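You operate a simulated robot arm through the tools that you are given. There is no shell and no other tool.

You are at the controls of a simulated robot arm. One attempt, no reset.

TASK
Release the stop, reset, inch the lift to the top, then mode off.
Fine: inch it in hand mode.
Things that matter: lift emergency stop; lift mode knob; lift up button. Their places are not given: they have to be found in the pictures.

The check looks at the end state, three seconds after you hand in, the way a careful person would. Anything else that was tipped, shoved, dropped, spilled or broken makes it a failure.

THE ROBOT
A 7-joint arm with a two-finger parallel gripper, fixed in place. Base frame: the origin is on the floor under the middle of its stand, x ahead of it, y to its left, z up. Readings come in m, degrees, newtons and seconds.
With the tool pointing down near the work surface it reaches from about 0.38 to 0.88 m from the base axis. Its first joint turns from -17.0 to 126.0 degrees. Payload 1.57 kg.
Tool frame: the origin (TCP) lies between the finger pads and is the grasp point; the fingertips stand 0.03 m ahead of it; z points along the fingers, y is the line along which they close. Largest opening 0.08 m; finger width 0.017, thickness 0.012; the body of the gripper, 0.04 by 0.082 m, starts 0.08 m behind the TCP.
Orientation is that of the tool frame in the base frame, as a unit quaternion [w, x, y, z]. With the fingers straight down and closing along the base's y, the tool's x points along the base's -x, its y along +y and its z along -z.

THE INTERFACE
- The arm moves only by the tool apply_moves. Its argument "plan" is one flat list of numbers, 7 for each row, row after row: the turn, a rotation vector about the base's x, y, z in degrees, then the shift along the base's x, y, z in m, then the finger opening in m, from 0 to 0.08. In form: [ax, ay, az, x, y, z, fingers, ax, ay, az, x, y, z, fingers, ...]. A call has 1 to 20 rows; each row shifts and turns the commanded pose from where the row before left it. Rows are played at 5 a second. More than 0.05 m and 8.6 degrees between two rows, or a gripper value outside its range, and nothing of the call is played. Where a pose cannot be reached the arm comes as near as it can. A force on the tool above 40 N (or 10 N above the force at the start of the call, whichever is more), or a blocked arm, ends the call early, and 0.2 s more pass. Each finger travels about 0.045 m/s and halts on what it meets, pressing with about 24 N; the grip force reading is that of the motor and also rises with nothing between the fingers. The clock runs only during rows and for 0.2 s after the last one: add rows that do not move to give the fingers time. The reply holds the time, the measured pose of the TCP, the force on the tool along the base axes, the opening and the grip force, in the units named above and with some noise, with the torque about the TCP (base axes, N m) and any sound that the robot's microphone picked up.
- Cameras (640 x 400 px; columns grow to the right, rows downward): "scene" is fixed at [0.3977, -0.649, 1.6125]; the picture's right is [0.88, -0.47, 0.00], its down [-0.34, -0.63, -0.70] and it looks along [0.33, 0.61, -0.72] (base axes); focal length 232 px, centre (320, 200). "wrist" rides on the gripper at [0.072, -0.007, -0.122] in the tool frame; the picture's right is [0.09, 1.00, 0.00], its down [-0.84, 0.08, -0.54] and it looks along [-0.54, 0.05, 0.84] (tool axes); focal length 238 px, centre (320, 200).
- camera(camera): a new picture of that camera. The clock stands still meanwhile.
- lift_body(by): slides the trunk up (or, below 0, down) by that many m; the arm rides with it, the base frame stays. It gives what a move gives, with no picture.
- pixel_to_xyz(camera, pixels): for up to 12 pixels [column, row] of the newest picture of that camera ("zoom" is the newest enlarged one), the place [x, y, z] in the base frame of the surface seen there, good to about 0.002 m. The clock stands still meanwhile.
- close_up(camera, box): a new picture of the part [left, top, right, bottom] of that camera's present view, enlarged. The clock stands still meanwhile.
- job_done(): hands the job in; it is judged then, once.

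Leave the gripper open and the arm clear of the work at the hand-in unless told otherwise.

The tools are called after ">>>" as name(argument=value, ...) on one line, values as JSON. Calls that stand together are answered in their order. apply_moves: Moves the arm, as the interface text tells. Its arguments: {"type":"object","properties":{"plan":{"type":"array"}},"required":["plan"]} The other tools are called the same way: lift_body (by) moves the trunk up or down; camera (camera) takes a picture; pixel_to_xyz (camera, pixels) gives the place of the surface under pixels of a picture; close_up (camera, box) takes an enlarged picture of a part of a camera's view; job_done () hands the job in.

At the start:

```text
time: 0.0
position: [0.434, -0.0211, 1.3795]
tool_rot: [0.0, 0.0, 1.0, -0.001]
wrist_force: [0.1, 0.4, 0.9]
wrist_torque: [-0.04, -0.01, -0.02]
width: 0.0803
gripper_force: 0.0
trunk travel left (down, up): [-0.725, 0.065]
```

scene: 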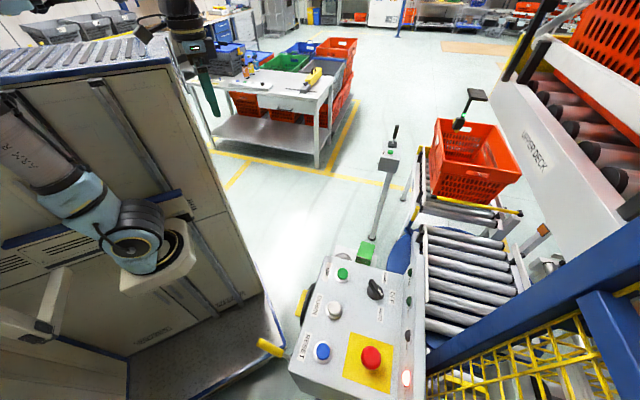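
wrist: 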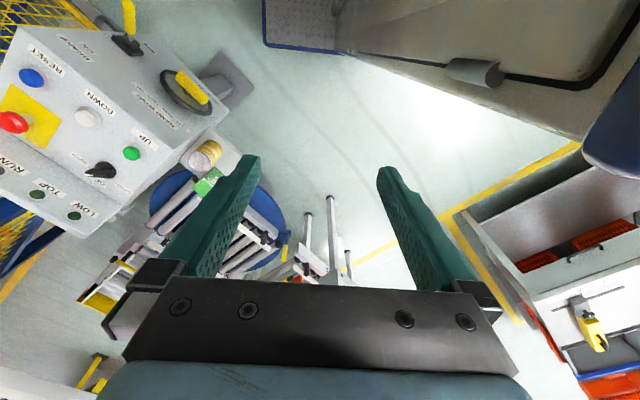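

I see a control box in the scene picture at about (350, 330) with a red mushroom button on yellow, a blue RESET, a white DOWN, a green UP and a black selector knob. I'll take enlarged pictures of it first.

>>> close_up(camera="scene", box=[270, 240, 440, 400])

>>> close_up(camera="wrist", box=[0, 10, 240, 240])

```text
2.50 times, centred on (355, 320) of scene
```

zoom: 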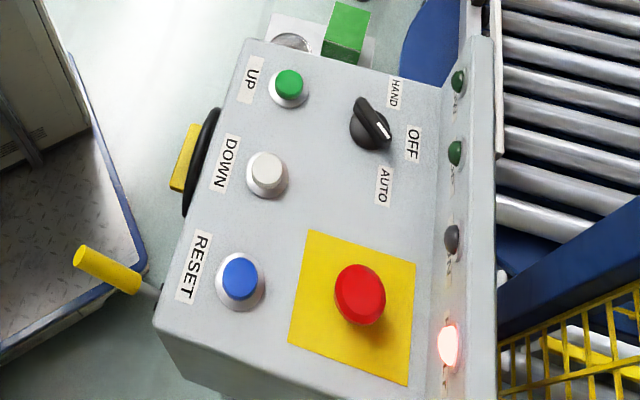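

```text
1.74 times, centred on (120, 125) of wrist
```

zoom: 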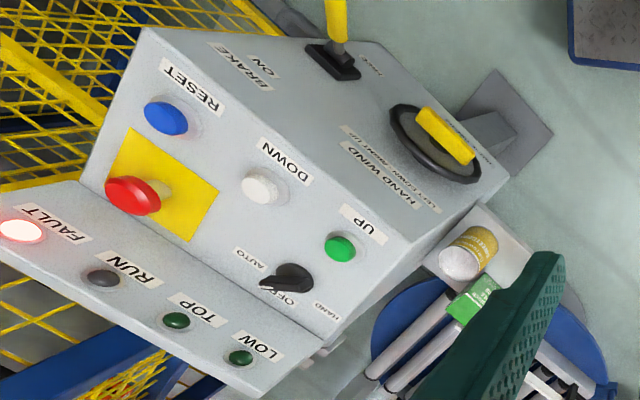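

The panel carries RESET, DOWN, UP, the knob (HAND/OFF/AUTO, pointer now at OFF), the red stop on yellow, and lamps FAULT (lit), RUN, TOP and LOW. I'll read positions from the wrist zoom just taken, then retake the scene zoom.

>>> pixel_to_xyz(camera="zoom", pixels=[[165, 118], [130, 195], [262, 186], [340, 247], [290, 278], [262, 286], [195, 215], [230, 215], [300, 220], [100, 180], [180, 165], [330, 320]])

>>> pixel_to_xyz(camera="scene", pixels=[[371, 356], [322, 351], [334, 309], [343, 272], [375, 289], [381, 291], [358, 330], [340, 340], [310, 380], [336, 255], [380, 300], [355, 300]])

>>> close_up(camera="scene", box=[330, 250, 420, 310])

```text
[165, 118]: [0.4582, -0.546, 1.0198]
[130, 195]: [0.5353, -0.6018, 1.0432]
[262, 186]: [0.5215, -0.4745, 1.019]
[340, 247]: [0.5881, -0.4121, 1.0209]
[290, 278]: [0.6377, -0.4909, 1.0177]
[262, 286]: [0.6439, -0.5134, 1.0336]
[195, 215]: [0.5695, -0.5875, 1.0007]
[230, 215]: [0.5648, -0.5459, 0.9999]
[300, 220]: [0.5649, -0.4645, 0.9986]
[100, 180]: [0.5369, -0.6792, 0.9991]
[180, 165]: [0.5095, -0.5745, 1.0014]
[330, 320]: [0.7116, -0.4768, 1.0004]
```

```text
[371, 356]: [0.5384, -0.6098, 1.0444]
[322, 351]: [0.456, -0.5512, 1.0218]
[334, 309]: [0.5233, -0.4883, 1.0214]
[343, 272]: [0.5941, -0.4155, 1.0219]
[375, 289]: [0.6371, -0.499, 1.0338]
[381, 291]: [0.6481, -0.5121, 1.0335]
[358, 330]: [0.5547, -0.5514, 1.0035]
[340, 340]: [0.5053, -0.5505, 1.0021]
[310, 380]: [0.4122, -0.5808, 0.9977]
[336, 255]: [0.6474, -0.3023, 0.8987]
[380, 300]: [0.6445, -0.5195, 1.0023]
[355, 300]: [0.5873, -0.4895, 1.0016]
```

```text
6.67 times, centred on (375, 280) of scene
```

zoom: 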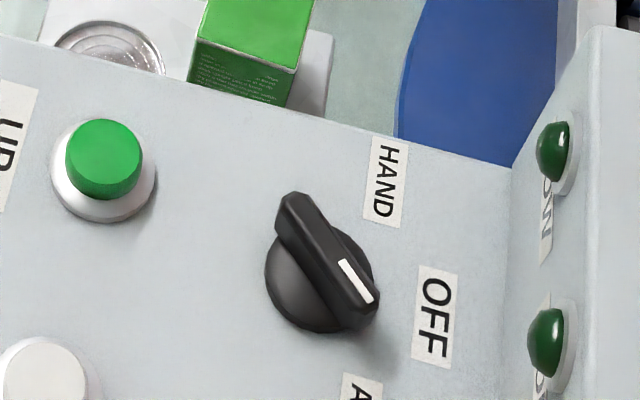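

The panel face is flat at z≈1.00, the buttons top out near 1.02, and the stop near 1.044. Next I'll look closely at the stop for any hint on how it releases, and at the lamps and the lift itself.

>>> close_up(camera="scene", box=[340, 330, 400, 390])

>>> close_up(camera="wrist", box=[0, 80, 70, 150])

>>> close_up(camera="scene", box=[360, 80, 560, 350])

>>> close_up(camera="wrist", box=[60, 0, 240, 140])

```text
6.67 times, centred on (370, 360) of scene
```

zoom: 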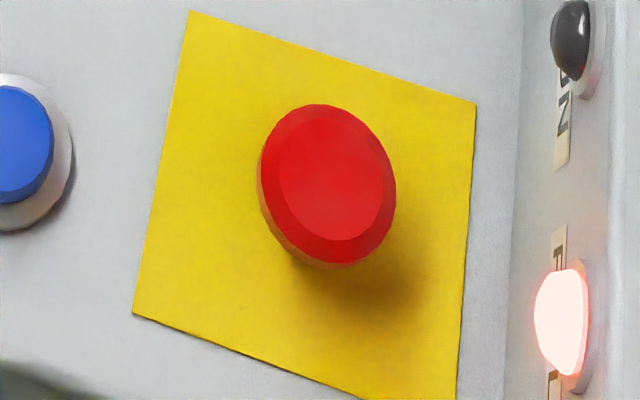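

```text
5.71 times, centred on (35, 115) of wrist
```

zoom: 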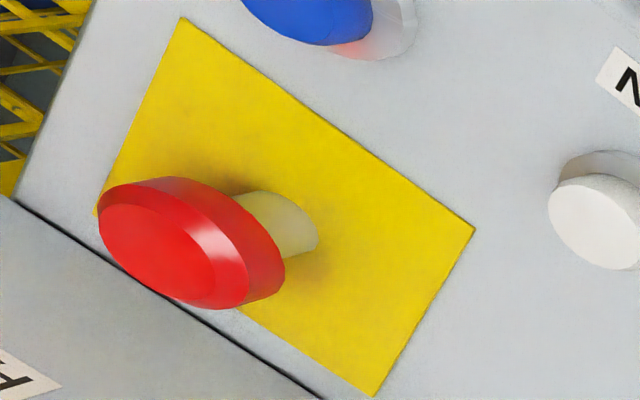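

```text
1.48 times, centred on (460, 215) of scene
```

zoom: 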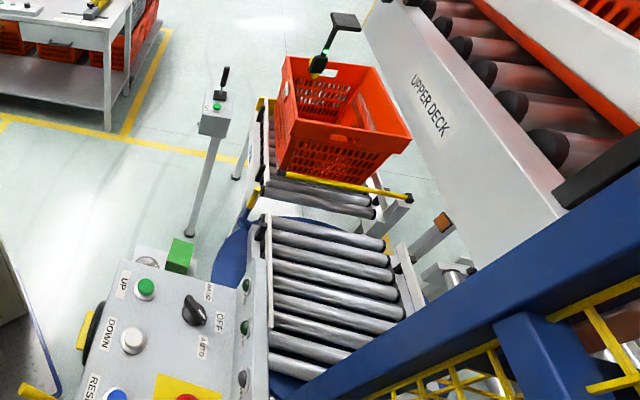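

```text
2.86 times, centred on (150, 70) of wrist
```

zoom: 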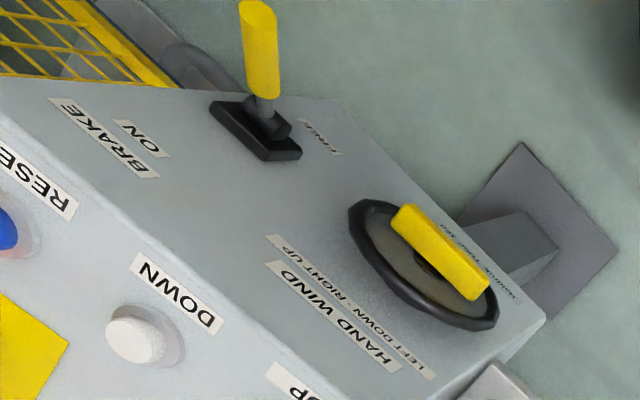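

Let me map the obstacles near the panel: the lift rollers, the lamp strip, the green box and can, the post with the green button, and the tote.

>>> camera(camera="scene")

>>> pixel_to_xyz(camera="scene", pixels=[[450, 240], [470, 325], [510, 260], [440, 310], [408, 290], [407, 378], [366, 250], [388, 160], [395, 128], [475, 93], [470, 205], [545, 255]])

>>> pixel_to_xyz(camera="scene", pixels=[[500, 340], [620, 260], [600, 310], [420, 275], [415, 240], [335, 262], [295, 310], [265, 345], [290, 375], [470, 160], [390, 270], [425, 350]])

```text
taken
```

scene: 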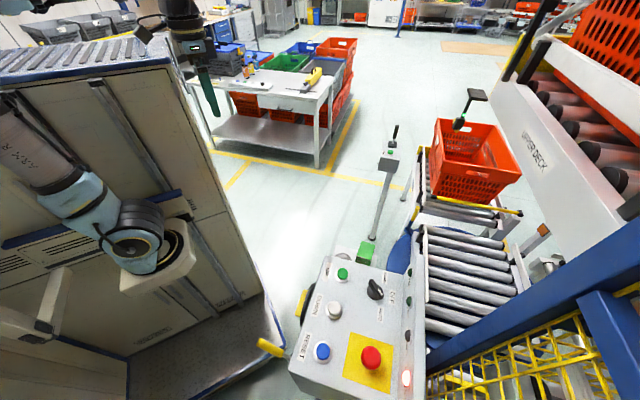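

```text
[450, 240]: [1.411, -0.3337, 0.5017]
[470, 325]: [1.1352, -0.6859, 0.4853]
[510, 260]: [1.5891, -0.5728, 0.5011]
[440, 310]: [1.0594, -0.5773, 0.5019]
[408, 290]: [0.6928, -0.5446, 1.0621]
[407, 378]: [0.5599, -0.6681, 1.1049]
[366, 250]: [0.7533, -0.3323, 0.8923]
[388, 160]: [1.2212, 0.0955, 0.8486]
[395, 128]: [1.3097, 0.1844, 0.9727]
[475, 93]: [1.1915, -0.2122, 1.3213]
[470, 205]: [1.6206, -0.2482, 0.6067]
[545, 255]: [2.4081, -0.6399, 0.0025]
```

```text
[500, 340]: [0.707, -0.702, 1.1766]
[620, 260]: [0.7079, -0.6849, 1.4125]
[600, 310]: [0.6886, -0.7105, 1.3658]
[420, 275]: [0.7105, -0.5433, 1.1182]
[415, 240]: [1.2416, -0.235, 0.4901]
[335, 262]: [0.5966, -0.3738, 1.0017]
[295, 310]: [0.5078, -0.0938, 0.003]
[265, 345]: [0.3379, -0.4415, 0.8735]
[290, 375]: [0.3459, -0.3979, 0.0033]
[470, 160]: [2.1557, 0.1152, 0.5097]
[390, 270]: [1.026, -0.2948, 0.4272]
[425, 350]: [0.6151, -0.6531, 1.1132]
```

The panel axis runs along (0.707, 0.707), the lamp strip rises behind it to z≈1.12, and the lift deck is far off (x>1.06, z≈0.5). I'll move toward the panel, staying at a high z, and turn the tool -45° about z. That lets the fingers close along the panel axis with the wrist camera on the robot side.

>>> apply_moves(plan=[0, 0, -6.4286, 0.008, -0.045, -0.005, 0.08, 0, 0, -6.4286, 0.008, -0.045, -0.005, 0.08, 0, 0, -6.4286, 0.008, -0.045, -0.005, 0.08, 0, 0, -6.4286, 0.008, -0.045, -0.005, 0.08, 0, 0, -6.4286, 0.008, -0.045, -0.005, 0.08, 0, 0, -6.4286, 0.008, -0.045, -0.005, 0.08, 0, 0, -6.4286, 0.008, -0.045, -0.005, 0.08])

>>> camera(camera="scene")

>>> camera(camera="wrist")

```text
time: 1.6
position: [0.4901, -0.3377, 1.3447]
tool_rot: [0.0, 0.383, 0.924, 0.0]
wrist_force: [-1.1, 0.1, 0.4]
wrist_torque: [-0.03, 0.0, 0.0]
width: 0.0797
gripper_force: 0.1
trunk travel left (down, up): [-0.725, 0.065]
```

```text
taken
```

scene: 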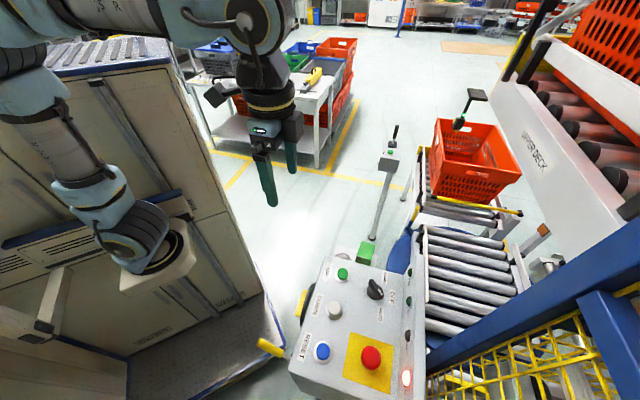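

```text
taken
```

wrist: 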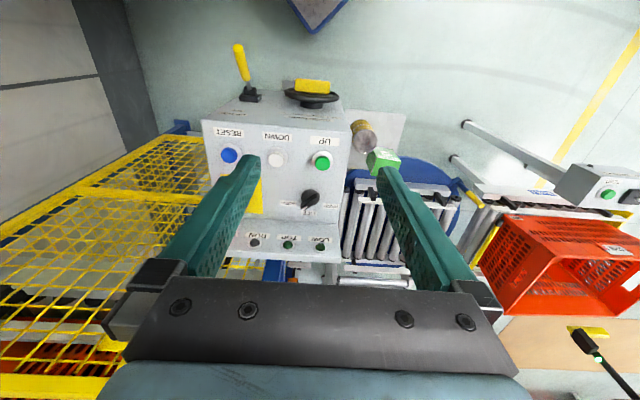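

The arm gets there without trouble and the tool is aligned with the panel. Next I'll go to about 0.18 m above the red stop, at roughly (0.538, -0.609).

>>> apply_moves(plan=[0, 0, 0, 0.008, -0.0453, -0.015, 0.08, 0, 0, 0, 0.008, -0.0453, -0.015, 0.08, 0, 0, 0, 0.008, -0.0453, -0.015, 0.08, 0, 0, 0, 0.008, -0.0453, -0.015, 0.08, 0, 0, 0, 0.008, -0.0453, -0.015, 0.08, 0, 0, 0, 0.008, -0.0453, -0.015, 0.08, 0, 0, 0, 0, 0, 0, 0.08])

>>> camera(camera="scene")

>>> camera(camera="wrist")

```text
time: 3.2
position: [0.5374, -0.6083, 1.2558]
tool_rot: [0.001, 0.383, 0.924, 0.0]
wrist_force: [0.9, -0.2, 0.0]
wrist_torque: [0.0, -0.02, 0.02]
width: 0.0801
gripper_force: 0.1
trunk travel left (down, up): [-0.725, 0.065]
```

```text
taken
```

scene: 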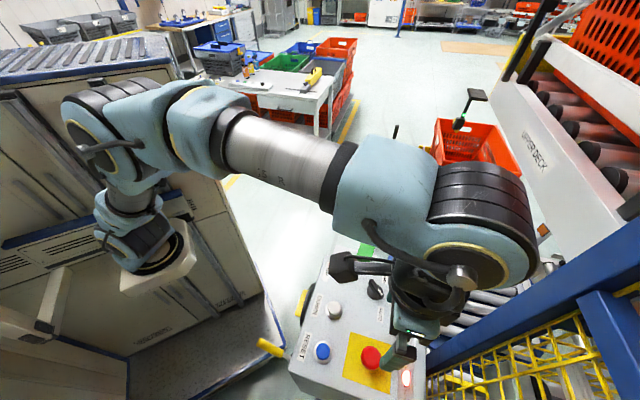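

```text
taken
```

wrist: 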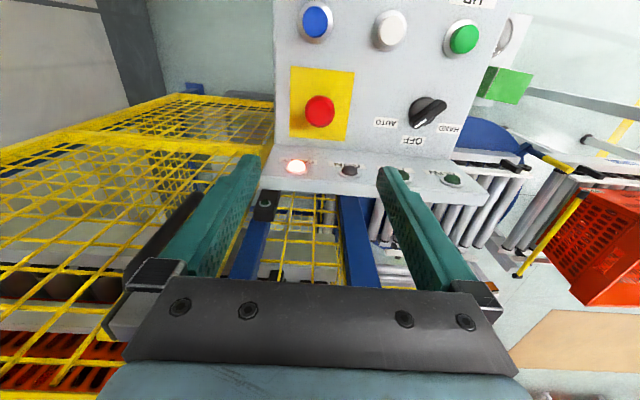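

The stop shows at (320,110) in the wrist picture, centred between the fingers. I'll measure it and the knob precisely from this view.

>>> close_up(camera="wrist", box=[270, 60, 370, 160])

>>> pixel_to_xyz(camera="wrist", pixels=[[320, 110], [308, 110], [331, 110], [320, 98], [320, 122], [296, 167], [350, 171], [403, 175], [452, 180], [428, 112], [300, 80], [345, 130]])

>>> close_up(camera="wrist", box=[370, 70, 480, 160])

```text
4.00 times, centred on (320, 110) of wrist
```

zoom: 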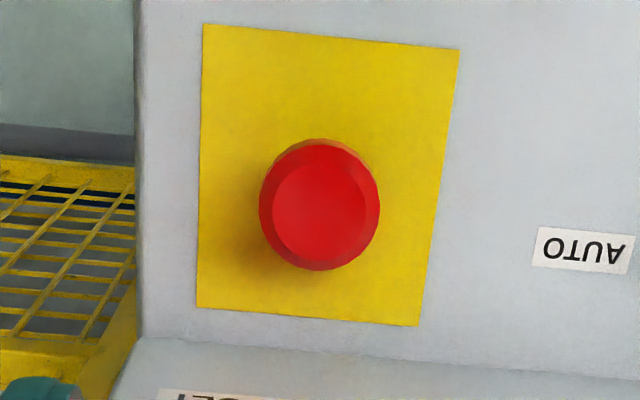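

```text
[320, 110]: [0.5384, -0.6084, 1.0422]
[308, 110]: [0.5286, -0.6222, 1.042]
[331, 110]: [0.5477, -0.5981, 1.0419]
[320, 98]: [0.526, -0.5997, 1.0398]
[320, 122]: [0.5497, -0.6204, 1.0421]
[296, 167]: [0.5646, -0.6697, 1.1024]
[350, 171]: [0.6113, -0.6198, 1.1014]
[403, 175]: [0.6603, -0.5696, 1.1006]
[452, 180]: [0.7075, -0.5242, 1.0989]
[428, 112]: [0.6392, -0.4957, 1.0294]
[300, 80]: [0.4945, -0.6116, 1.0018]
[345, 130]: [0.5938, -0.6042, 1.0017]
```

```text
4.44 times, centred on (425, 115) of wrist
```

zoom: 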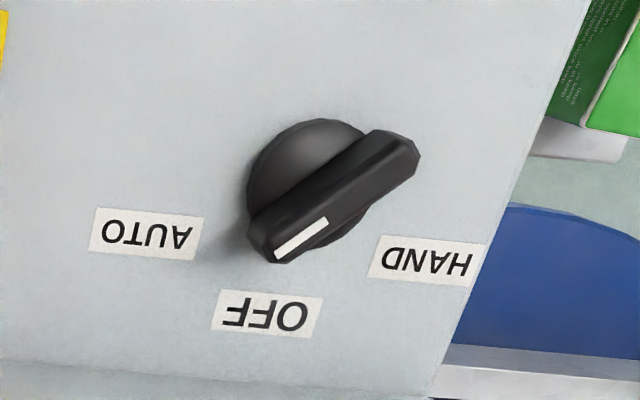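

Now I'll check which way the knob points, and whether its bar really is at OFF or at AUTO. I'll read the bar's ends and the label centres.

>>> pixel_to_xyz(camera="zoom", pixels=[[400, 145], [330, 195], [275, 240], [318, 222], [285, 248], [266, 314], [145, 235], [425, 262], [270, 170], [345, 235], [300, 145], [255, 215]])

>>> close_up(camera="scene", box=[350, 260, 420, 320])

```text
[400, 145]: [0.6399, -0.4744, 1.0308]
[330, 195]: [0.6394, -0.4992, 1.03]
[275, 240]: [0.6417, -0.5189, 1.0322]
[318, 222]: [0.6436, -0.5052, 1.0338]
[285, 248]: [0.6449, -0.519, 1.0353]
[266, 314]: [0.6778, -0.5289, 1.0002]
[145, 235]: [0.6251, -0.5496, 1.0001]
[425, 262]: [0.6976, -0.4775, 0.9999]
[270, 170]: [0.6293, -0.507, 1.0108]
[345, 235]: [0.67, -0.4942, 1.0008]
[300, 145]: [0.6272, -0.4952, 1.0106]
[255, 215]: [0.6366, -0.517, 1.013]
```

```text
6.67 times, centred on (385, 290) of scene
```

zoom: 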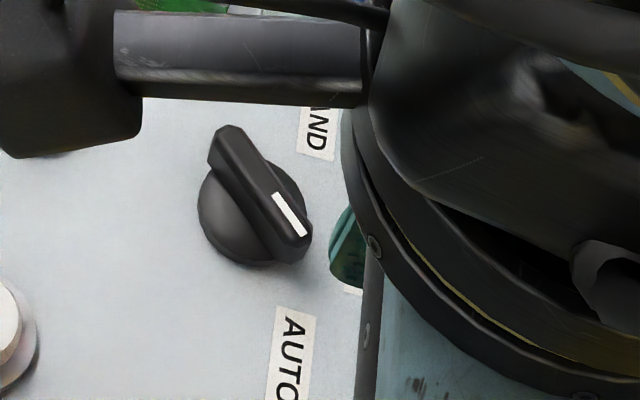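

From the measured points, the knob bar runs from (0.640,-0.474) to (0.6425,-0.519) with the white mark at the -y end. It points along heading -90°. OFF is at -45° and HAND about 0°, so the knob is really at AUTO. If I reset in AUTO the lift could run by itself, so I'll turn the knob to HAND first, while the stop is still in. I'm going above the knob with the fingers closing along x, across the bar.

>>> apply_moves(plan=[0, 0, -7.5, 0.017, 0.0185, -0.008, 0.08, 0, 0, -7.5, 0.017, 0.0185, -0.008, 0.08, 0, 0, -7.5, 0.017, 0.0185, -0.008, 0.08, 0, 0, -7.5, 0.017, 0.0185, -0.008, 0.08, 0, 0, -7.5, 0.017, 0.0185, -0.008, 0.08, 0, 0, -7.5, 0.017, 0.0185, -0.008, 0.08, 0, 0, 0, 0, 0, 0, 0.08])

>>> camera(camera="wrist")

>>> camera(camera="scene")

```text
time: 4.8
position: [0.6386, -0.4974, 1.2073]
tool_rot: [0.0, 0.708, 0.706, 0.0]
wrist_force: [0.6, -0.6, 0.4]
wrist_torque: [0.03, 0.01, -0.02]
width: 0.0801
gripper_force: 0.1
trunk travel left (down, up): [-0.725, 0.065]
```

```text
taken
```

wrist: 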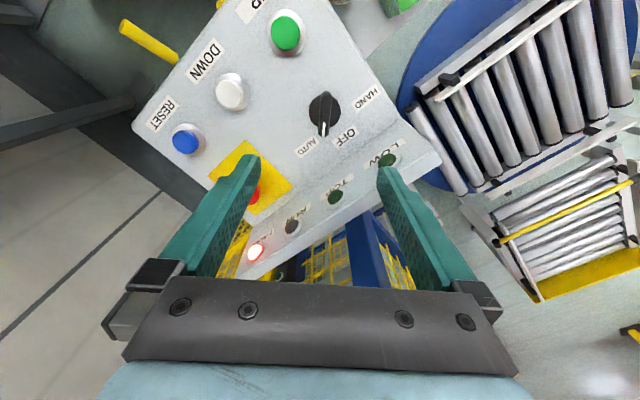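

```text
taken
```

scene: 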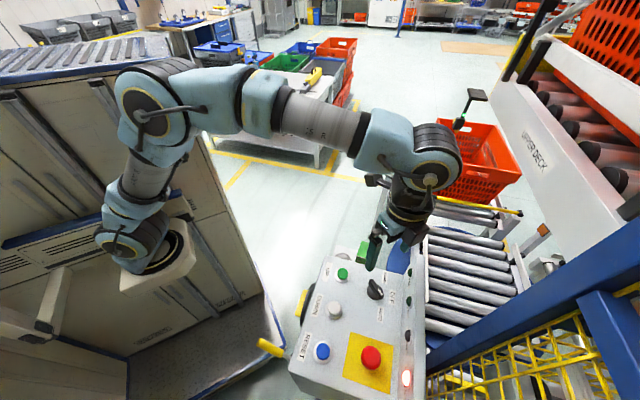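

The knob is now at (323,113) in the wrist picture, its bar upright in the image and midway between the fingers. I'll take an exact measurement.

>>> close_up(camera="wrist", box=[275, 75, 395, 165])

```text
4.44 times, centred on (335, 120) of wrist
```

zoom: 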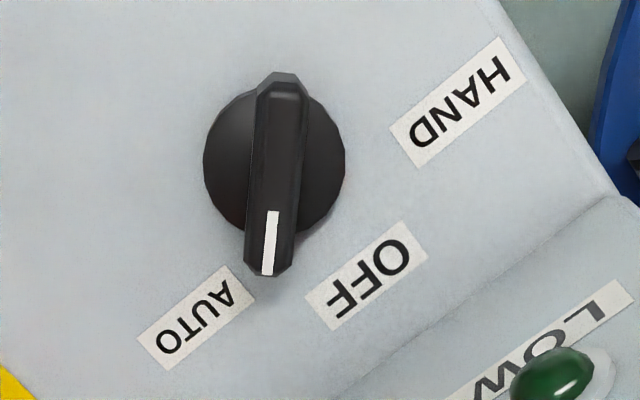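

>>> pixel_to_xyz(camera="zoom", pixels=[[281, 95], [276, 160], [268, 265], [258, 160], [296, 160], [275, 215], [268, 272], [215, 165], [338, 165], [195, 318], [367, 275], [459, 100]])

```text
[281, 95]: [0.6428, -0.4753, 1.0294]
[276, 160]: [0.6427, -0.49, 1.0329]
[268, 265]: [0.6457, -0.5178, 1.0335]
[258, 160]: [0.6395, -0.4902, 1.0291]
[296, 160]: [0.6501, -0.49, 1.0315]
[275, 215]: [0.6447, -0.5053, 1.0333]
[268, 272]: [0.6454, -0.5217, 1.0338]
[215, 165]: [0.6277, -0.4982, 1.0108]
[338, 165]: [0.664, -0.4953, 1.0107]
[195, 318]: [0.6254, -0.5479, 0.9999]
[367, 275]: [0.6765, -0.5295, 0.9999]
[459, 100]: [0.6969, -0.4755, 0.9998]
```

The knob centre is (0.644, -0.498), the bar is about 0.011 wide, its top is at z≈1.033 and the disc top is at 1.011. I'll narrow the fingers to 0.05 for clearance from the lamp strip and descend so the tips reach z≈1.017.

>>> apply_moves(plan=[0, 0, 0, 0.004, -0.001, -0.03, 0.05, 0, 0, 0, 0, 0, -0.04, 0.05, 0, 0, 0, 0, 0, -0.04, 0.05, 0, 0, 0, 0, 0, -0.03, 0.05, 0, 0, 0, 0, 0, -0.019, 0.05, 0, 0, 0, 0, 0, 0, 0.05])

>>> camera(camera="wrist")

>>> close_up(camera="scene", box=[320, 220, 440, 310])

```text
time: 6.2
position: [0.6442, -0.4981, 1.0487]
tool_rot: [0.0, 0.707, 0.708, 0.001]
wrist_force: [-0.2, -0.6, 0.3]
wrist_torque: [0.0, 0.0, 0.0]
width: 0.05
gripper_force: 0.2
trunk travel left (down, up): [-0.725, 0.065]
```

```text
taken
```

wrist: 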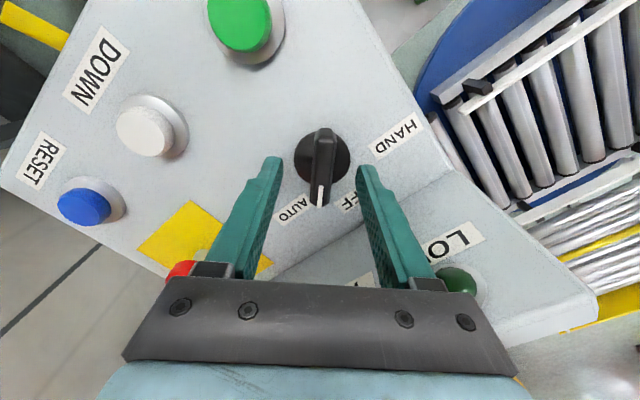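

```text
4.44 times, centred on (380, 265) of scene
```

zoom: 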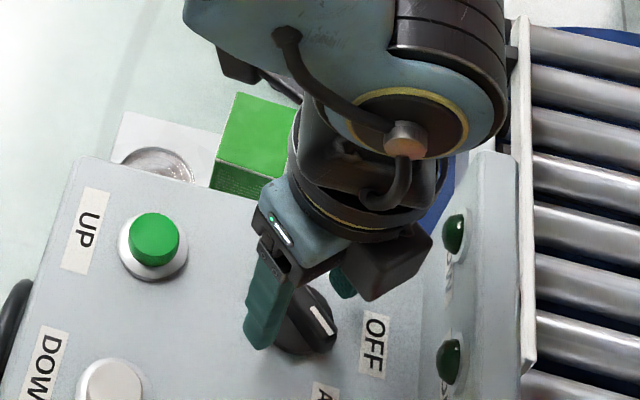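

The fingers straddle the knob bar. I'll close on it now, holding still.

>>> apply_moves(plan=[0, 0, 0, 0, 0, -0.002, 0.02, 0, 0, 0, 0, 0, 0, 0.0, 0, 0, 0, 0, 0, 0, 0.0, 0, 0, 0, 0, 0, 0, 0.0, 0, 0, 0, 0, 0, 0, 0.0])

>>> close_up(camera="wrist", box=[240, 80, 400, 240])

```text
time: 7.4
position: [0.6449, -0.4975, 1.0459]
tool_rot: [0.0, 0.707, 0.708, 0.0]
wrist_force: [14.5, -2.5, -0.1]
wrist_torque: [-0.55, -0.21, 0.0]
width: 0.0139
gripper_force: 30.9
trunk travel left (down, up): [-0.725, 0.065]
```

```text
2.50 times, centred on (320, 160) of wrist
```

zoom: 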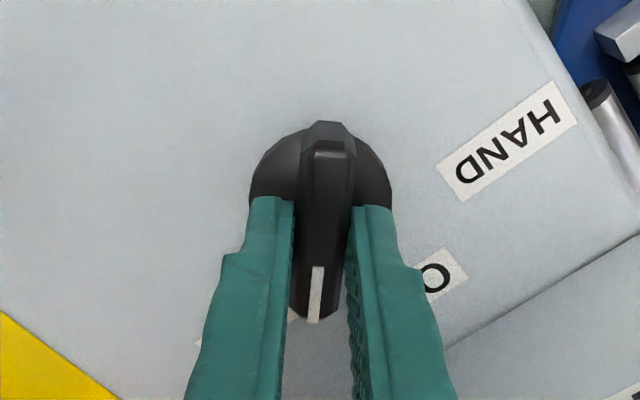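

The grip is on, width 0.0139, with 14.5 N of sideways reaction, so the knob axis is slightly further +x. I'll relieve that with a small shift and turn counter-clockwise 45° toward OFF.

>>> apply_moves(plan=[0, 0, 0, 0.0012, 0, 0, 0.0, 0, 0, 7.5, 0, 0, 0, 0.0, 0, 0, 7.5, 0, 0, 0, 0.0, 0, 0, 7.5, 0, 0, 0, 0.0, 0, 0, 7.5, 0, 0, 0, 0.0, 0, 0, 7.5, 0, 0, 0, 0.0, 0, 0, 7.5, 0, 0, 0, 0.0, 0, 0, 0, 0, 0, 0, 0.0])

>>> close_up(camera="wrist", box=[240, 80, 400, 240])

```text
time: 9.2
position: [0.6467, -0.4973, 1.0465]
tool_rot: [0.0, 0.381, 0.924, 0.0]
wrist_force: [20.3, 4.1, 7.4]
wrist_torque: [0.52, 0.02, -0.02]
width: 0.0139
gripper_force: 30.3
trunk travel left (down, up): [-0.725, 0.065]
```

```text
2.50 times, centred on (320, 160) of wrist
```

zoom: 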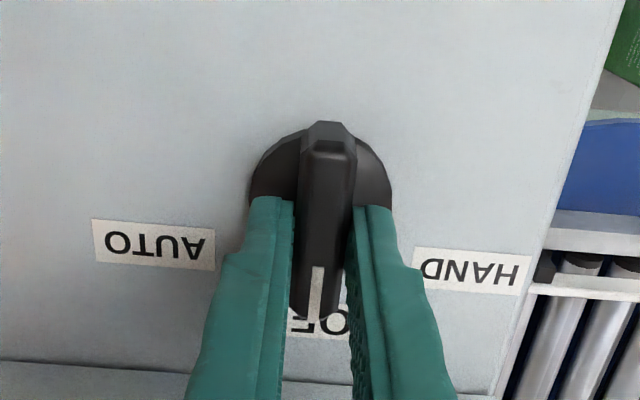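

The knob followed and the mark is now at OFF. The reaction still pushes +x, so I'll shift a bit that way and turn another 45° to HAND.

>>> apply_moves(plan=[0, 0, 0, 0.0015, 0.0003, 0, 0.0, 0, 0, 7.5, 0, 0, 0, 0.0, 0, 0, 7.5, 0, 0, 0, 0.0, 0, 0, 7.5, 0, 0, 0, 0.0, 0, 0, 7.5, 0, 0, 0, 0.0, 0, 0, 7.5, 0, 0, 0, 0.0, 0, 0, 7.5, 0, 0, 0, 0.0, 0, 0, 0, 0, 0, 0, 0.0])

>>> close_up(camera="wrist", box=[240, 80, 400, 240])

```text
time: 11.0
position: [0.6465, -0.4973, 1.0467]
tool_rot: [0.0, -0.001, 1.0, 0.001]
wrist_force: [7.9, 16.7, 10.0]
wrist_torque: [0.31, 0.15, -0.27]
width: 0.014
gripper_force: 30.3
trunk travel left (down, up): [-0.725, 0.065]
```

```text
2.50 times, centred on (320, 160) of wrist
```

zoom: 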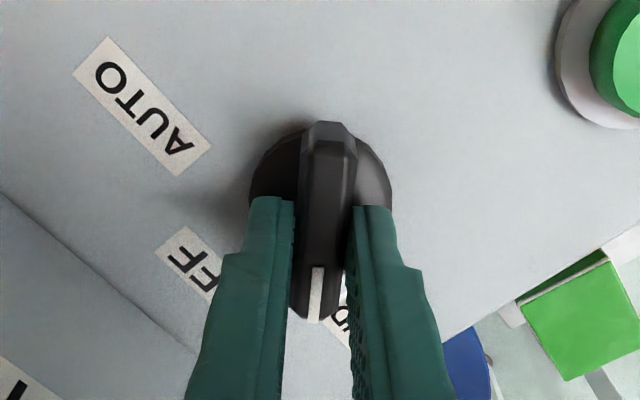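

The bar now points along heading 0°, about the HAND position, and I feel a slight resisting torque of -0.27 N·m. I'll let go, rise, and look.

>>> apply_moves(plan=[0, 0, 0, 0, 0, 0, 0.05, 0, 0, 0, 0, 0, 0, 0.05, 0, 0, 0, 0, 0, 0, 0.05, 0, 0, 0, 0, 0, 0.03, 0.05, 0, 0, 0, 0, 0, 0.04, 0.05, 0, 0, 0, 0, 0, 0.04, 0.05, 0, 0, 0, 0, 0, 0.04, 0.05])

>>> camera(camera="wrist")

>>> close_up(camera="wrist", box=[260, 60, 380, 180])

```text
time: 12.6
position: [0.6464, -0.4994, 1.1957]
tool_rot: [0.0, 0.0, 1.0, 0.001]
wrist_force: [0.0, -0.7, 0.3]
wrist_torque: [0.0, -0.02, 0.0]
width: 0.0501
gripper_force: 0.1
trunk travel left (down, up): [-0.725, 0.065]
```

```text
taken
```

wrist: 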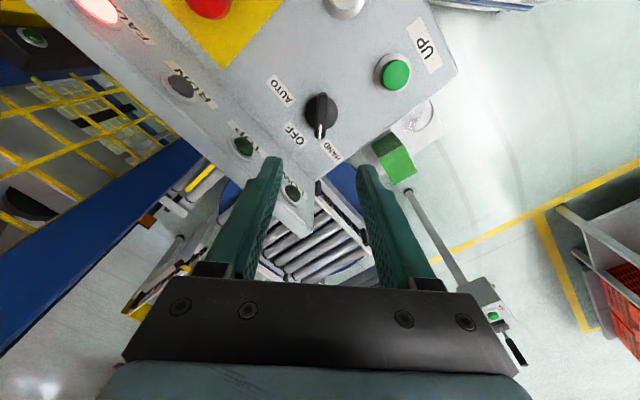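

```text
3.33 times, centred on (320, 120) of wrist
```

zoom: 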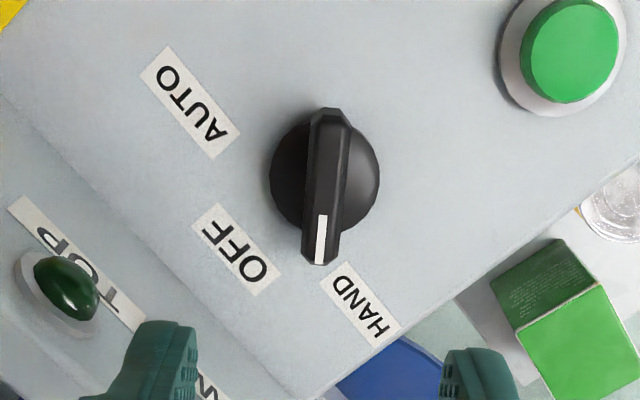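

>>> pixel_to_xyz(camera="zoom", pixels=[[330, 125], [328, 180], [321, 258], [322, 220], [276, 180], [372, 180], [316, 170], [343, 170], [565, 45], [240, 250], [360, 303]])

>>> pixel_to_xyz(camera="wrist", pixels=[[395, 74], [343, 4]])

```text
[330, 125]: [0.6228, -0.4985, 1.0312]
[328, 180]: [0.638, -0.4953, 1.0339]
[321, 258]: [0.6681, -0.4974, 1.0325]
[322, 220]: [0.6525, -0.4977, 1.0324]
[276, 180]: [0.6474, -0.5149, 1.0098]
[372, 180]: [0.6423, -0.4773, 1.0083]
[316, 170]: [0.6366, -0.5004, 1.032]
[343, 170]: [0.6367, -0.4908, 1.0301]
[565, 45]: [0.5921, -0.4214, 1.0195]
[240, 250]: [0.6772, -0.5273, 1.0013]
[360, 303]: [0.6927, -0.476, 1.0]
```

```text
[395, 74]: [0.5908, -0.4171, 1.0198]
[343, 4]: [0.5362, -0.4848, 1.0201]
```

The bar runs from (0.623,-0.4985) to (0.668,-0.4974), heading 0°, so the knob is at HAND. Now the stop. I'm moving above it while keeping this orientation, fingers closing along y, so there is room for a clockwise twist.

>>> apply_moves(plan=[0, 0, 0, -0.0216, -0.0222, -0.003, 0.06, 0, 0, 0, -0.0216, -0.0222, -0.003, 0.06, 0, 0, 0, -0.0216, -0.0222, -0.003, 0.065, 0, 0, 0, -0.0216, -0.0222, -0.003, 0.065, 0, 0, 0, -0.0216, -0.0222, -0.003, 0.065, 0, 0, 0, 0, 0, 0, 0.065])

>>> camera(camera="wrist")

>>> close_up(camera="wrist", box=[260, 60, 380, 180])

>>> camera(camera="scene")

```text
time: 14.0
position: [0.538, -0.6077, 1.1805]
tool_rot: [0.0, 0.0, 1.0, 0.0]
wrist_force: [0.3, 0.3, 0.2]
wrist_torque: [0.04, 0.03, 0.01]
width: 0.0646
gripper_force: 0.1
trunk travel left (down, up): [-0.725, 0.065]
```

```text
taken
```

wrist: 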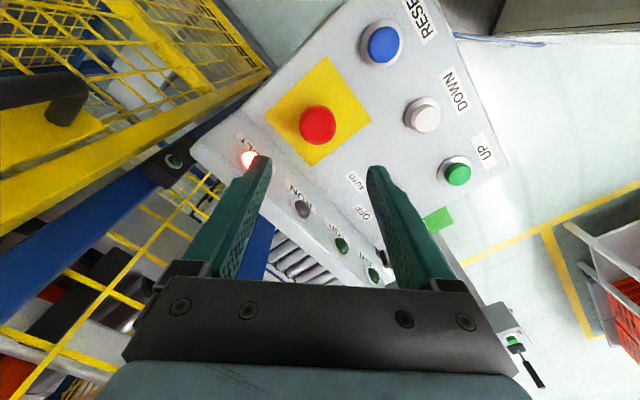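

```text
3.33 times, centred on (320, 120) of wrist
```

zoom: 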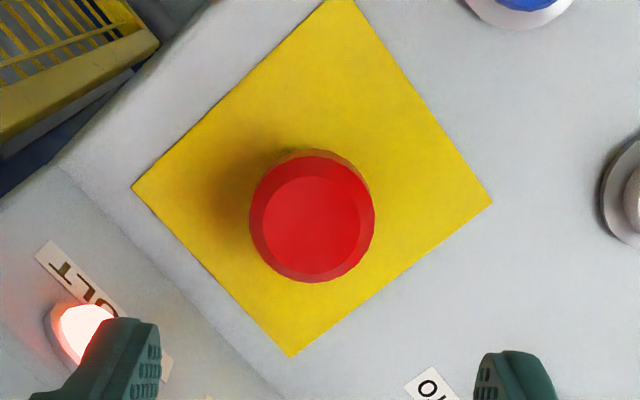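

```text
taken
```

scene: 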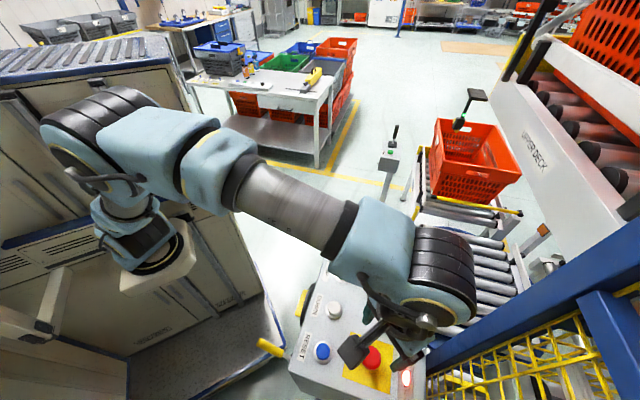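

>>> pixel_to_xyz(camera="zoom", pixels=[[312, 215], [252, 215], [372, 215], [312, 160], [312, 270], [270, 215], [355, 215], [330, 152], [85, 325], [300, 290], [365, 170]])

```text
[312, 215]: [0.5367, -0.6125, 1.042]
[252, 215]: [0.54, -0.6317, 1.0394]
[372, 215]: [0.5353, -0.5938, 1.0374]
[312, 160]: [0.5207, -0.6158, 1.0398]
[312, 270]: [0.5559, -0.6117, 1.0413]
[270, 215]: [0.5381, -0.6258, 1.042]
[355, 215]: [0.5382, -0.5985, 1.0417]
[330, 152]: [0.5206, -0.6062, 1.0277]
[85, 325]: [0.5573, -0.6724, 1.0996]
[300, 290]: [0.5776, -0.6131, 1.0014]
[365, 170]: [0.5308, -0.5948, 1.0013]
```

The stop's head is centred at about (0.5385,-0.611), 0.038-0.04 across, top at z≈1.042. I'm going down with the fingers at 0.06 so the tips reach z≈1.012, beside the head.

>>> apply_moves(plan=[0, 0, 0, 0, -0.002, -0.03, 0.06, 0, 0, 0, 0, 0, -0.04, 0.06, 0, 0, 0, 0, 0, -0.035, 0.06, 0, 0, 0, 0, 0, -0.0335, 0.06, 0, 0, 0, 0, 0, 0, 0.06])

>>> camera(camera="wrist")

>>> close_up(camera="scene", box=[320, 300, 440, 400])

```text
time: 15.2
position: [0.5388, -0.6118, 1.0435]
tool_rot: [0.0, -0.001, 1.0, 0.0]
wrist_force: [0.2, 0.2, -0.1]
wrist_torque: [-0.03, 0.05, 0.01]
width: 0.06
gripper_force: 0.1
trunk travel left (down, up): [-0.725, 0.065]
```

```text
taken
```

wrist: 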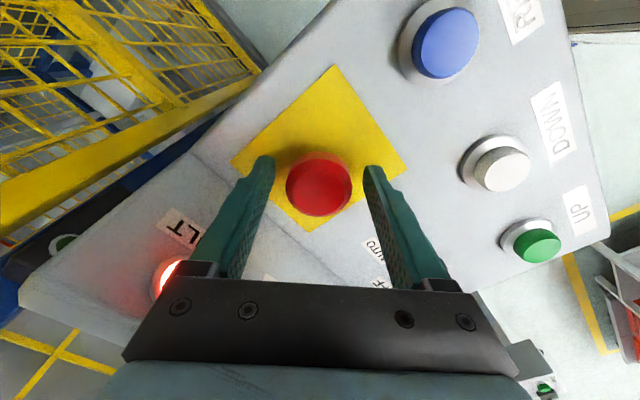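

```text
4.00 times, centred on (380, 350) of scene
```

zoom: 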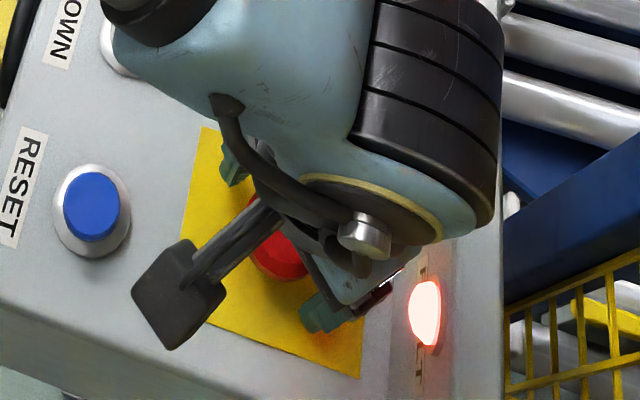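

The head sits between the fingers. I'll close on it.

>>> apply_moves(plan=[0, 0, 0, 0, 0, 0, 0.03, 0, 0, 0, 0, 0, 0, 0.0, 0, 0, 0, 0, 0, 0, 0.0, 0, 0, 0, 0, 0, 0, 0.0])

```text
time: 16.2
position: [0.5374, -0.6111, 1.0432]
tool_rot: [0.0, 0.0, 1.0, 0.001]
wrist_force: [0.3, -3.1, -0.2]
wrist_torque: [-0.13, -0.12, -0.03]
width: 0.0409
gripper_force: 38.2
trunk travel left (down, up): [-0.725, 0.065]
```

It's gripped at width 0.041 with small reaction forces. Now I'll twist clockwise (viewed from above) in steps and watch the torque and sound.

>>> apply_moves(plan=[0, 0, -7.5, 0, 0, 0, 0.0, 0, 0, -7.5, 0, 0, 0, 0.0, 0, 0, -7.5, 0, 0, 0, 0.0, 0, 0, -7.5, 0, 0, 0, 0.0, 0, 0, 0, 0, 0, 0, 0.0])

>>> close_up(camera="wrist", box=[220, 100, 420, 260])

```text
time: 17.4
position: [0.5385, -0.6098, 1.0433]
tool_rot: [0.001, 0.26, 0.966, 0.001]
wrist_force: [1.5, 5.3, 0.4]
wrist_torque: [0.14, 0.07, 0.0]
width: 0.0411
gripper_force: 44.3
trunk travel left (down, up): [-0.725, 0.065]
```

```text
2.50 times, centred on (320, 180) of wrist
```

zoom: 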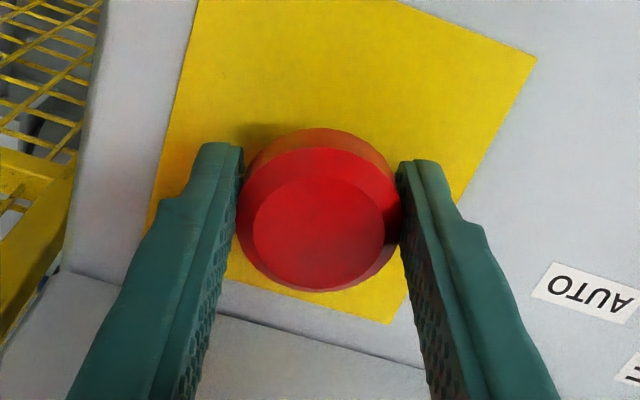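

I read no resisting torque and no sound so far. I'll carry on twisting another 45°.

>>> apply_moves(plan=[0, 0, -7.5, 0, 0, 0, 0.0, 0, 0, -7.5, 0, 0, 0, 0.0, 0, 0, -7.5, 0, 0, 0, 0.0, 0, 0, -7.5, 0, 0, 0, 0.0, 0, 0, -7.5, 0, 0, 0, 0.0, 0, 0, -7.5, 0, 0, 0, 0.0, 0, 0, 0, 0, 0, 0, 0.0])

>>> close_up(camera="wrist", box=[220, 100, 420, 260])

```text
time: 19.0
position: [0.5405, -0.61, 1.0426]
tool_rot: [0.001, 0.608, 0.794, 0.001]
wrist_force: [18.3, 14.4, -1.1]
wrist_torque: [0.02, -0.18, 0.44]
width: 0.0411
gripper_force: 44.9
trunk travel left (down, up): [-0.725, 0.065]
```

```text
2.50 times, centred on (320, 180) of wrist
```

zoom: 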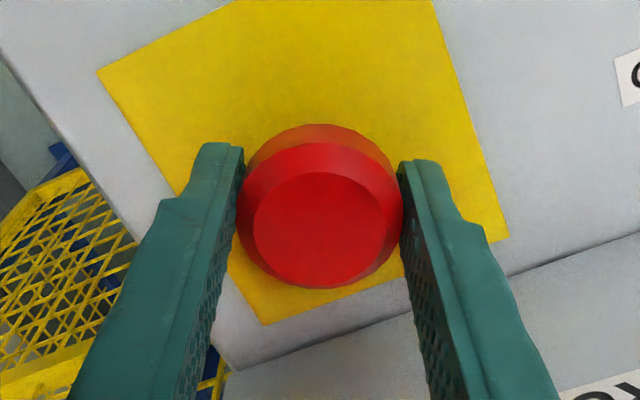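

There is now a resisting torque of 0.44 N·m after about 75° of twist, probably an end stop. I'll check the head's height to see whether it popped up.

>>> pixel_to_xyz(camera="zoom", pixels=[[320, 220], [290, 220], [350, 220], [320, 260], [320, 180], [320, 140], [320, 320], [180, 100]])

>>> close_up(camera="scene", box=[320, 300, 440, 400])

```text
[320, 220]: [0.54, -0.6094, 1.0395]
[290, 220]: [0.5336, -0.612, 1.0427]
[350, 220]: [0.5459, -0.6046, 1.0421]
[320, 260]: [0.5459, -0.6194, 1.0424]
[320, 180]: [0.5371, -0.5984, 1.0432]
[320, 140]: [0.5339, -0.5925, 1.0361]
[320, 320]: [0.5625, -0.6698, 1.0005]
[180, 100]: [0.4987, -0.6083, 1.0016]
```

```text
4.00 times, centred on (380, 350) of scene
```

zoom: 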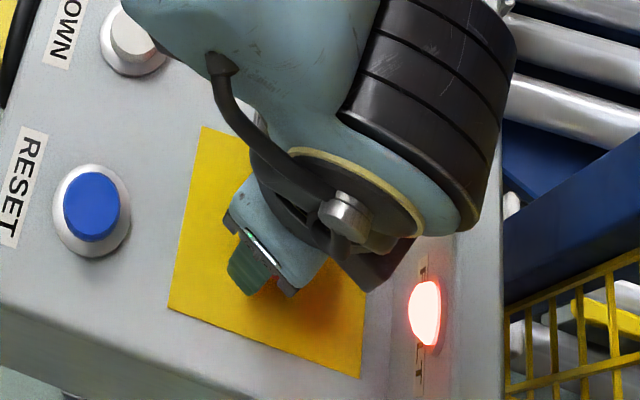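

The height is unchanged at about 1.0425 while I'm holding it. I'll let go and see whether it springs up.

>>> apply_moves(plan=[0, 0, 0, 0, 0, 0, 0.06, 0, 0, 0, 0, 0, 0, 0.06, 0, 0, 0, 0, 0, 0, 0.06, 0, 0, 0, 0, 0, 0, 0.06])

>>> close_up(camera="wrist", box=[220, 100, 420, 260])

>>> pixel_to_xyz(camera="zoom", pixels=[[320, 220], [290, 220], [350, 220], [320, 260], [320, 200], [320, 140]])

```text
time: 20.0
position: [0.5383, -0.6116, 1.0423]
tool_rot: [0.001, 0.609, 0.793, 0.0]
wrist_force: [-0.5, 0.2, 0.0]
wrist_torque: [0.01, -0.01, 0.0]
width: 0.0601
gripper_force: 0.1
trunk travel left (down, up): [-0.725, 0.065]
```

```text
2.50 times, centred on (320, 180) of wrist
```

zoom: 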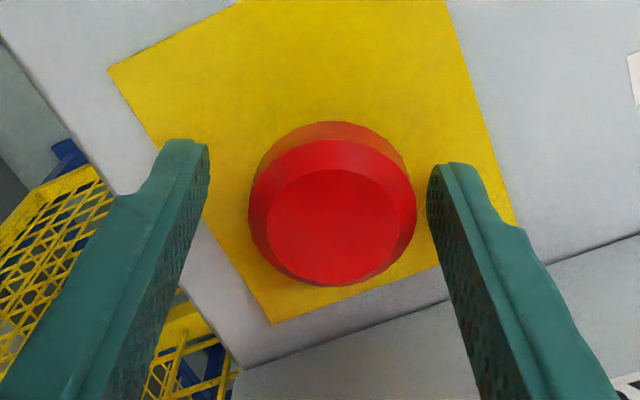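

```text
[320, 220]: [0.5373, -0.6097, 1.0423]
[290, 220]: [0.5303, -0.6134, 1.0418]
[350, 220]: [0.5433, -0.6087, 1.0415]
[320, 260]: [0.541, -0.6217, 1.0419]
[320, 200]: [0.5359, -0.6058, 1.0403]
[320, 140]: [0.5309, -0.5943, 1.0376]
```

There's no pop-up. It may be a pull type. I'll recentre by +2 mm in x, grip again, and pull gently upward.

>>> apply_moves(plan=[0, 0, 0, 0.002, 0.0006, -0.004, 0.04, 0, 0, 0, 0, 0, 0, 0.0, 0, 0, 0, 0, 0, 0, 0.0, 0, 0, 0, 0, 0, 0, 0.0, 0, 0, 0, 0, 0, 0.002, 0.0, 0, 0, 0, 0, 0, 0.002, 0.0, 0, 0, 0, 0, 0, 0.002, 0.0, 0, 0, 0, 0, 0, 0, 0.0])

>>> close_up(camera="wrist", box=[220, 100, 420, 260])

>>> pixel_to_xyz(camera="zoom", pixels=[[320, 220], [300, 220], [340, 220], [320, 250], [320, 200]])

```text
time: 21.8
position: [0.5409, -0.6094, 1.0464]
tool_rot: [0.002, 0.609, 0.793, 0.001]
wrist_force: [7.0, 0.9, 5.5]
wrist_torque: [0.28, -0.17, 0.27]
width: 0.0412
gripper_force: 45.3
trunk travel left (down, up): [-0.725, 0.065]
```

```text
2.50 times, centred on (320, 180) of wrist
```

zoom: 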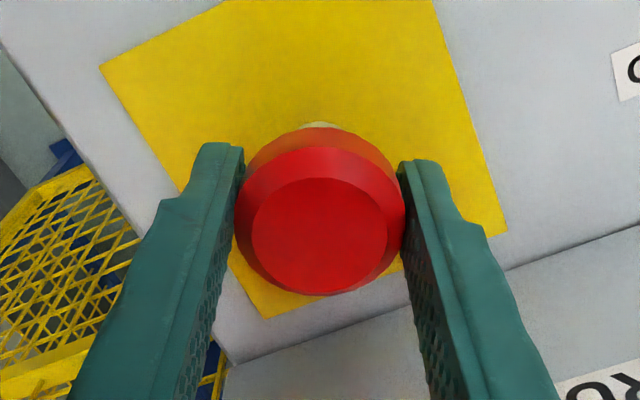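

```text
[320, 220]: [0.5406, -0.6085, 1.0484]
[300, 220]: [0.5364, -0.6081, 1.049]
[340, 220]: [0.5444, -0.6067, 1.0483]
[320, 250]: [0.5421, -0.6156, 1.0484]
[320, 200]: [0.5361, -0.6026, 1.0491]
```

The head has risen from 1.042 to about 1.0485 and it's pushing the tool up (+5.5 N), so it has sprung out. I'll open the fingers and check where it settles.

>>> apply_moves(plan=[0, 0, 0, 0, 0, 0, 0.06, 0, 0, 0, 0, 0, 0, 0.06, 0, 0, 0, 0, 0, 0, 0.06, 0, 0, 0, 0, 0, 0, 0.06])

>>> close_up(camera="wrist", box=[220, 100, 420, 260])

>>> pixel_to_xyz(camera="zoom", pixels=[[320, 220], [300, 220], [340, 220], [320, 250], [320, 200]])

>>> close_up(camera="scene", box=[320, 240, 440, 400])

```text
time: 22.8
position: [0.5412, -0.6103, 1.0446]
tool_rot: [-0.001, 0.609, 0.793, 0.001]
wrist_force: [-0.1, 0.1, 0.1]
wrist_torque: [0.02, 0.0, 0.0]
width: 0.0599
gripper_force: 0.1
trunk travel left (down, up): [-0.725, 0.065]
```

```text
2.50 times, centred on (320, 180) of wrist
```

zoom: 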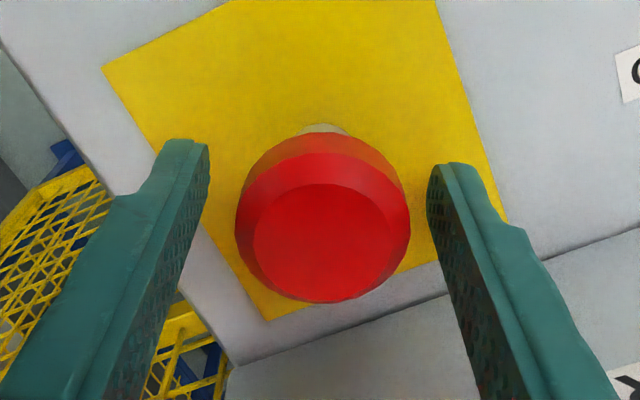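

```text
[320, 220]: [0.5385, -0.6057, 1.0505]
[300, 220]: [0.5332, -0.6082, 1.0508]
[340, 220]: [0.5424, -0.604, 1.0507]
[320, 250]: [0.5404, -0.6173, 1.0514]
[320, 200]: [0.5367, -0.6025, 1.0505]
```

```text
2.50 times, centred on (380, 320) of scene
```

zoom: 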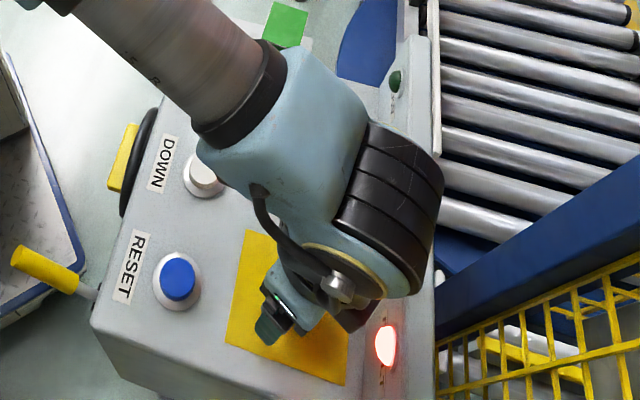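

The stop's head now rests at z≈1.0507, out by 9 mm, so it's released. FAULT is still lit and waiting for the reset. I'll rise, move over RESET at about (0.457,-0.5485), and close the fingers to use as a pusher.

>>> apply_moves(plan=[0, 0, 0, 0, 0, 0.04, 0.06, 0, 0, 0, 0, 0, 0.04, 0.06, 0, 0, 0, 0, 0, 0.04, 0.06, 0, 0, 7.5, -0.0209, 0.0154, 0, 0.04, 0, 0, 7.5, -0.0209, 0.0154, 0, 0.02, 0, 0, 7.5, -0.0209, 0.0154, 0, 0.0, 0, 0, 7.5, -0.0209, 0.0154, 0, 0.0, 0, 0, 0, 0, 0, 0, 0.0, 0, 0, 0, 0, 0, 0, 0.0])

>>> camera(camera="wrist")

>>> camera(camera="scene")

```text
time: 24.8
position: [0.4556, -0.5497, 1.1655]
tool_rot: [0.0, 0.382, 0.924, 0.0]
wrist_force: [0.9, 0.1, -0.4]
wrist_torque: [-0.01, 0.0, 0.03]
width: 0.0
gripper_force: 21.0
trunk travel left (down, up): [-0.725, 0.065]
```

```text
taken
```

wrist: 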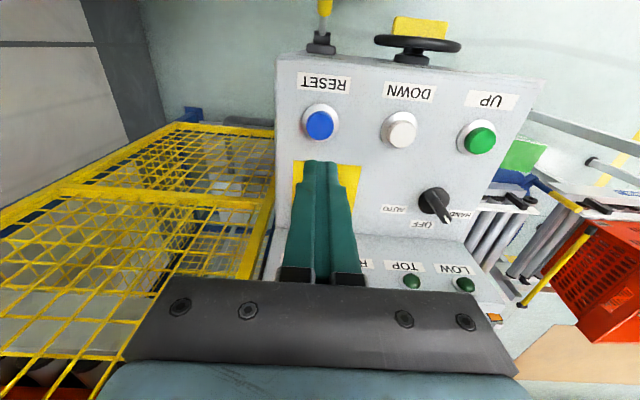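

```text
taken
```

scene: 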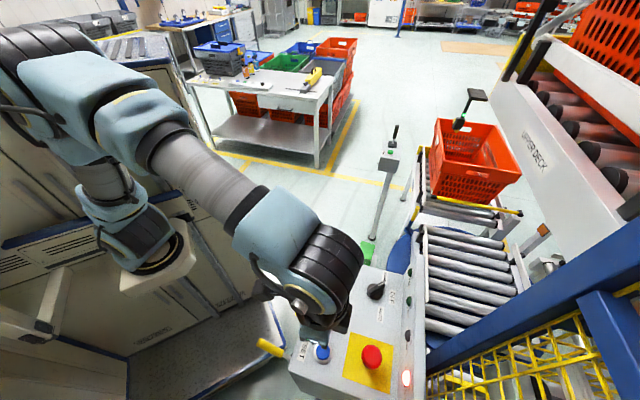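

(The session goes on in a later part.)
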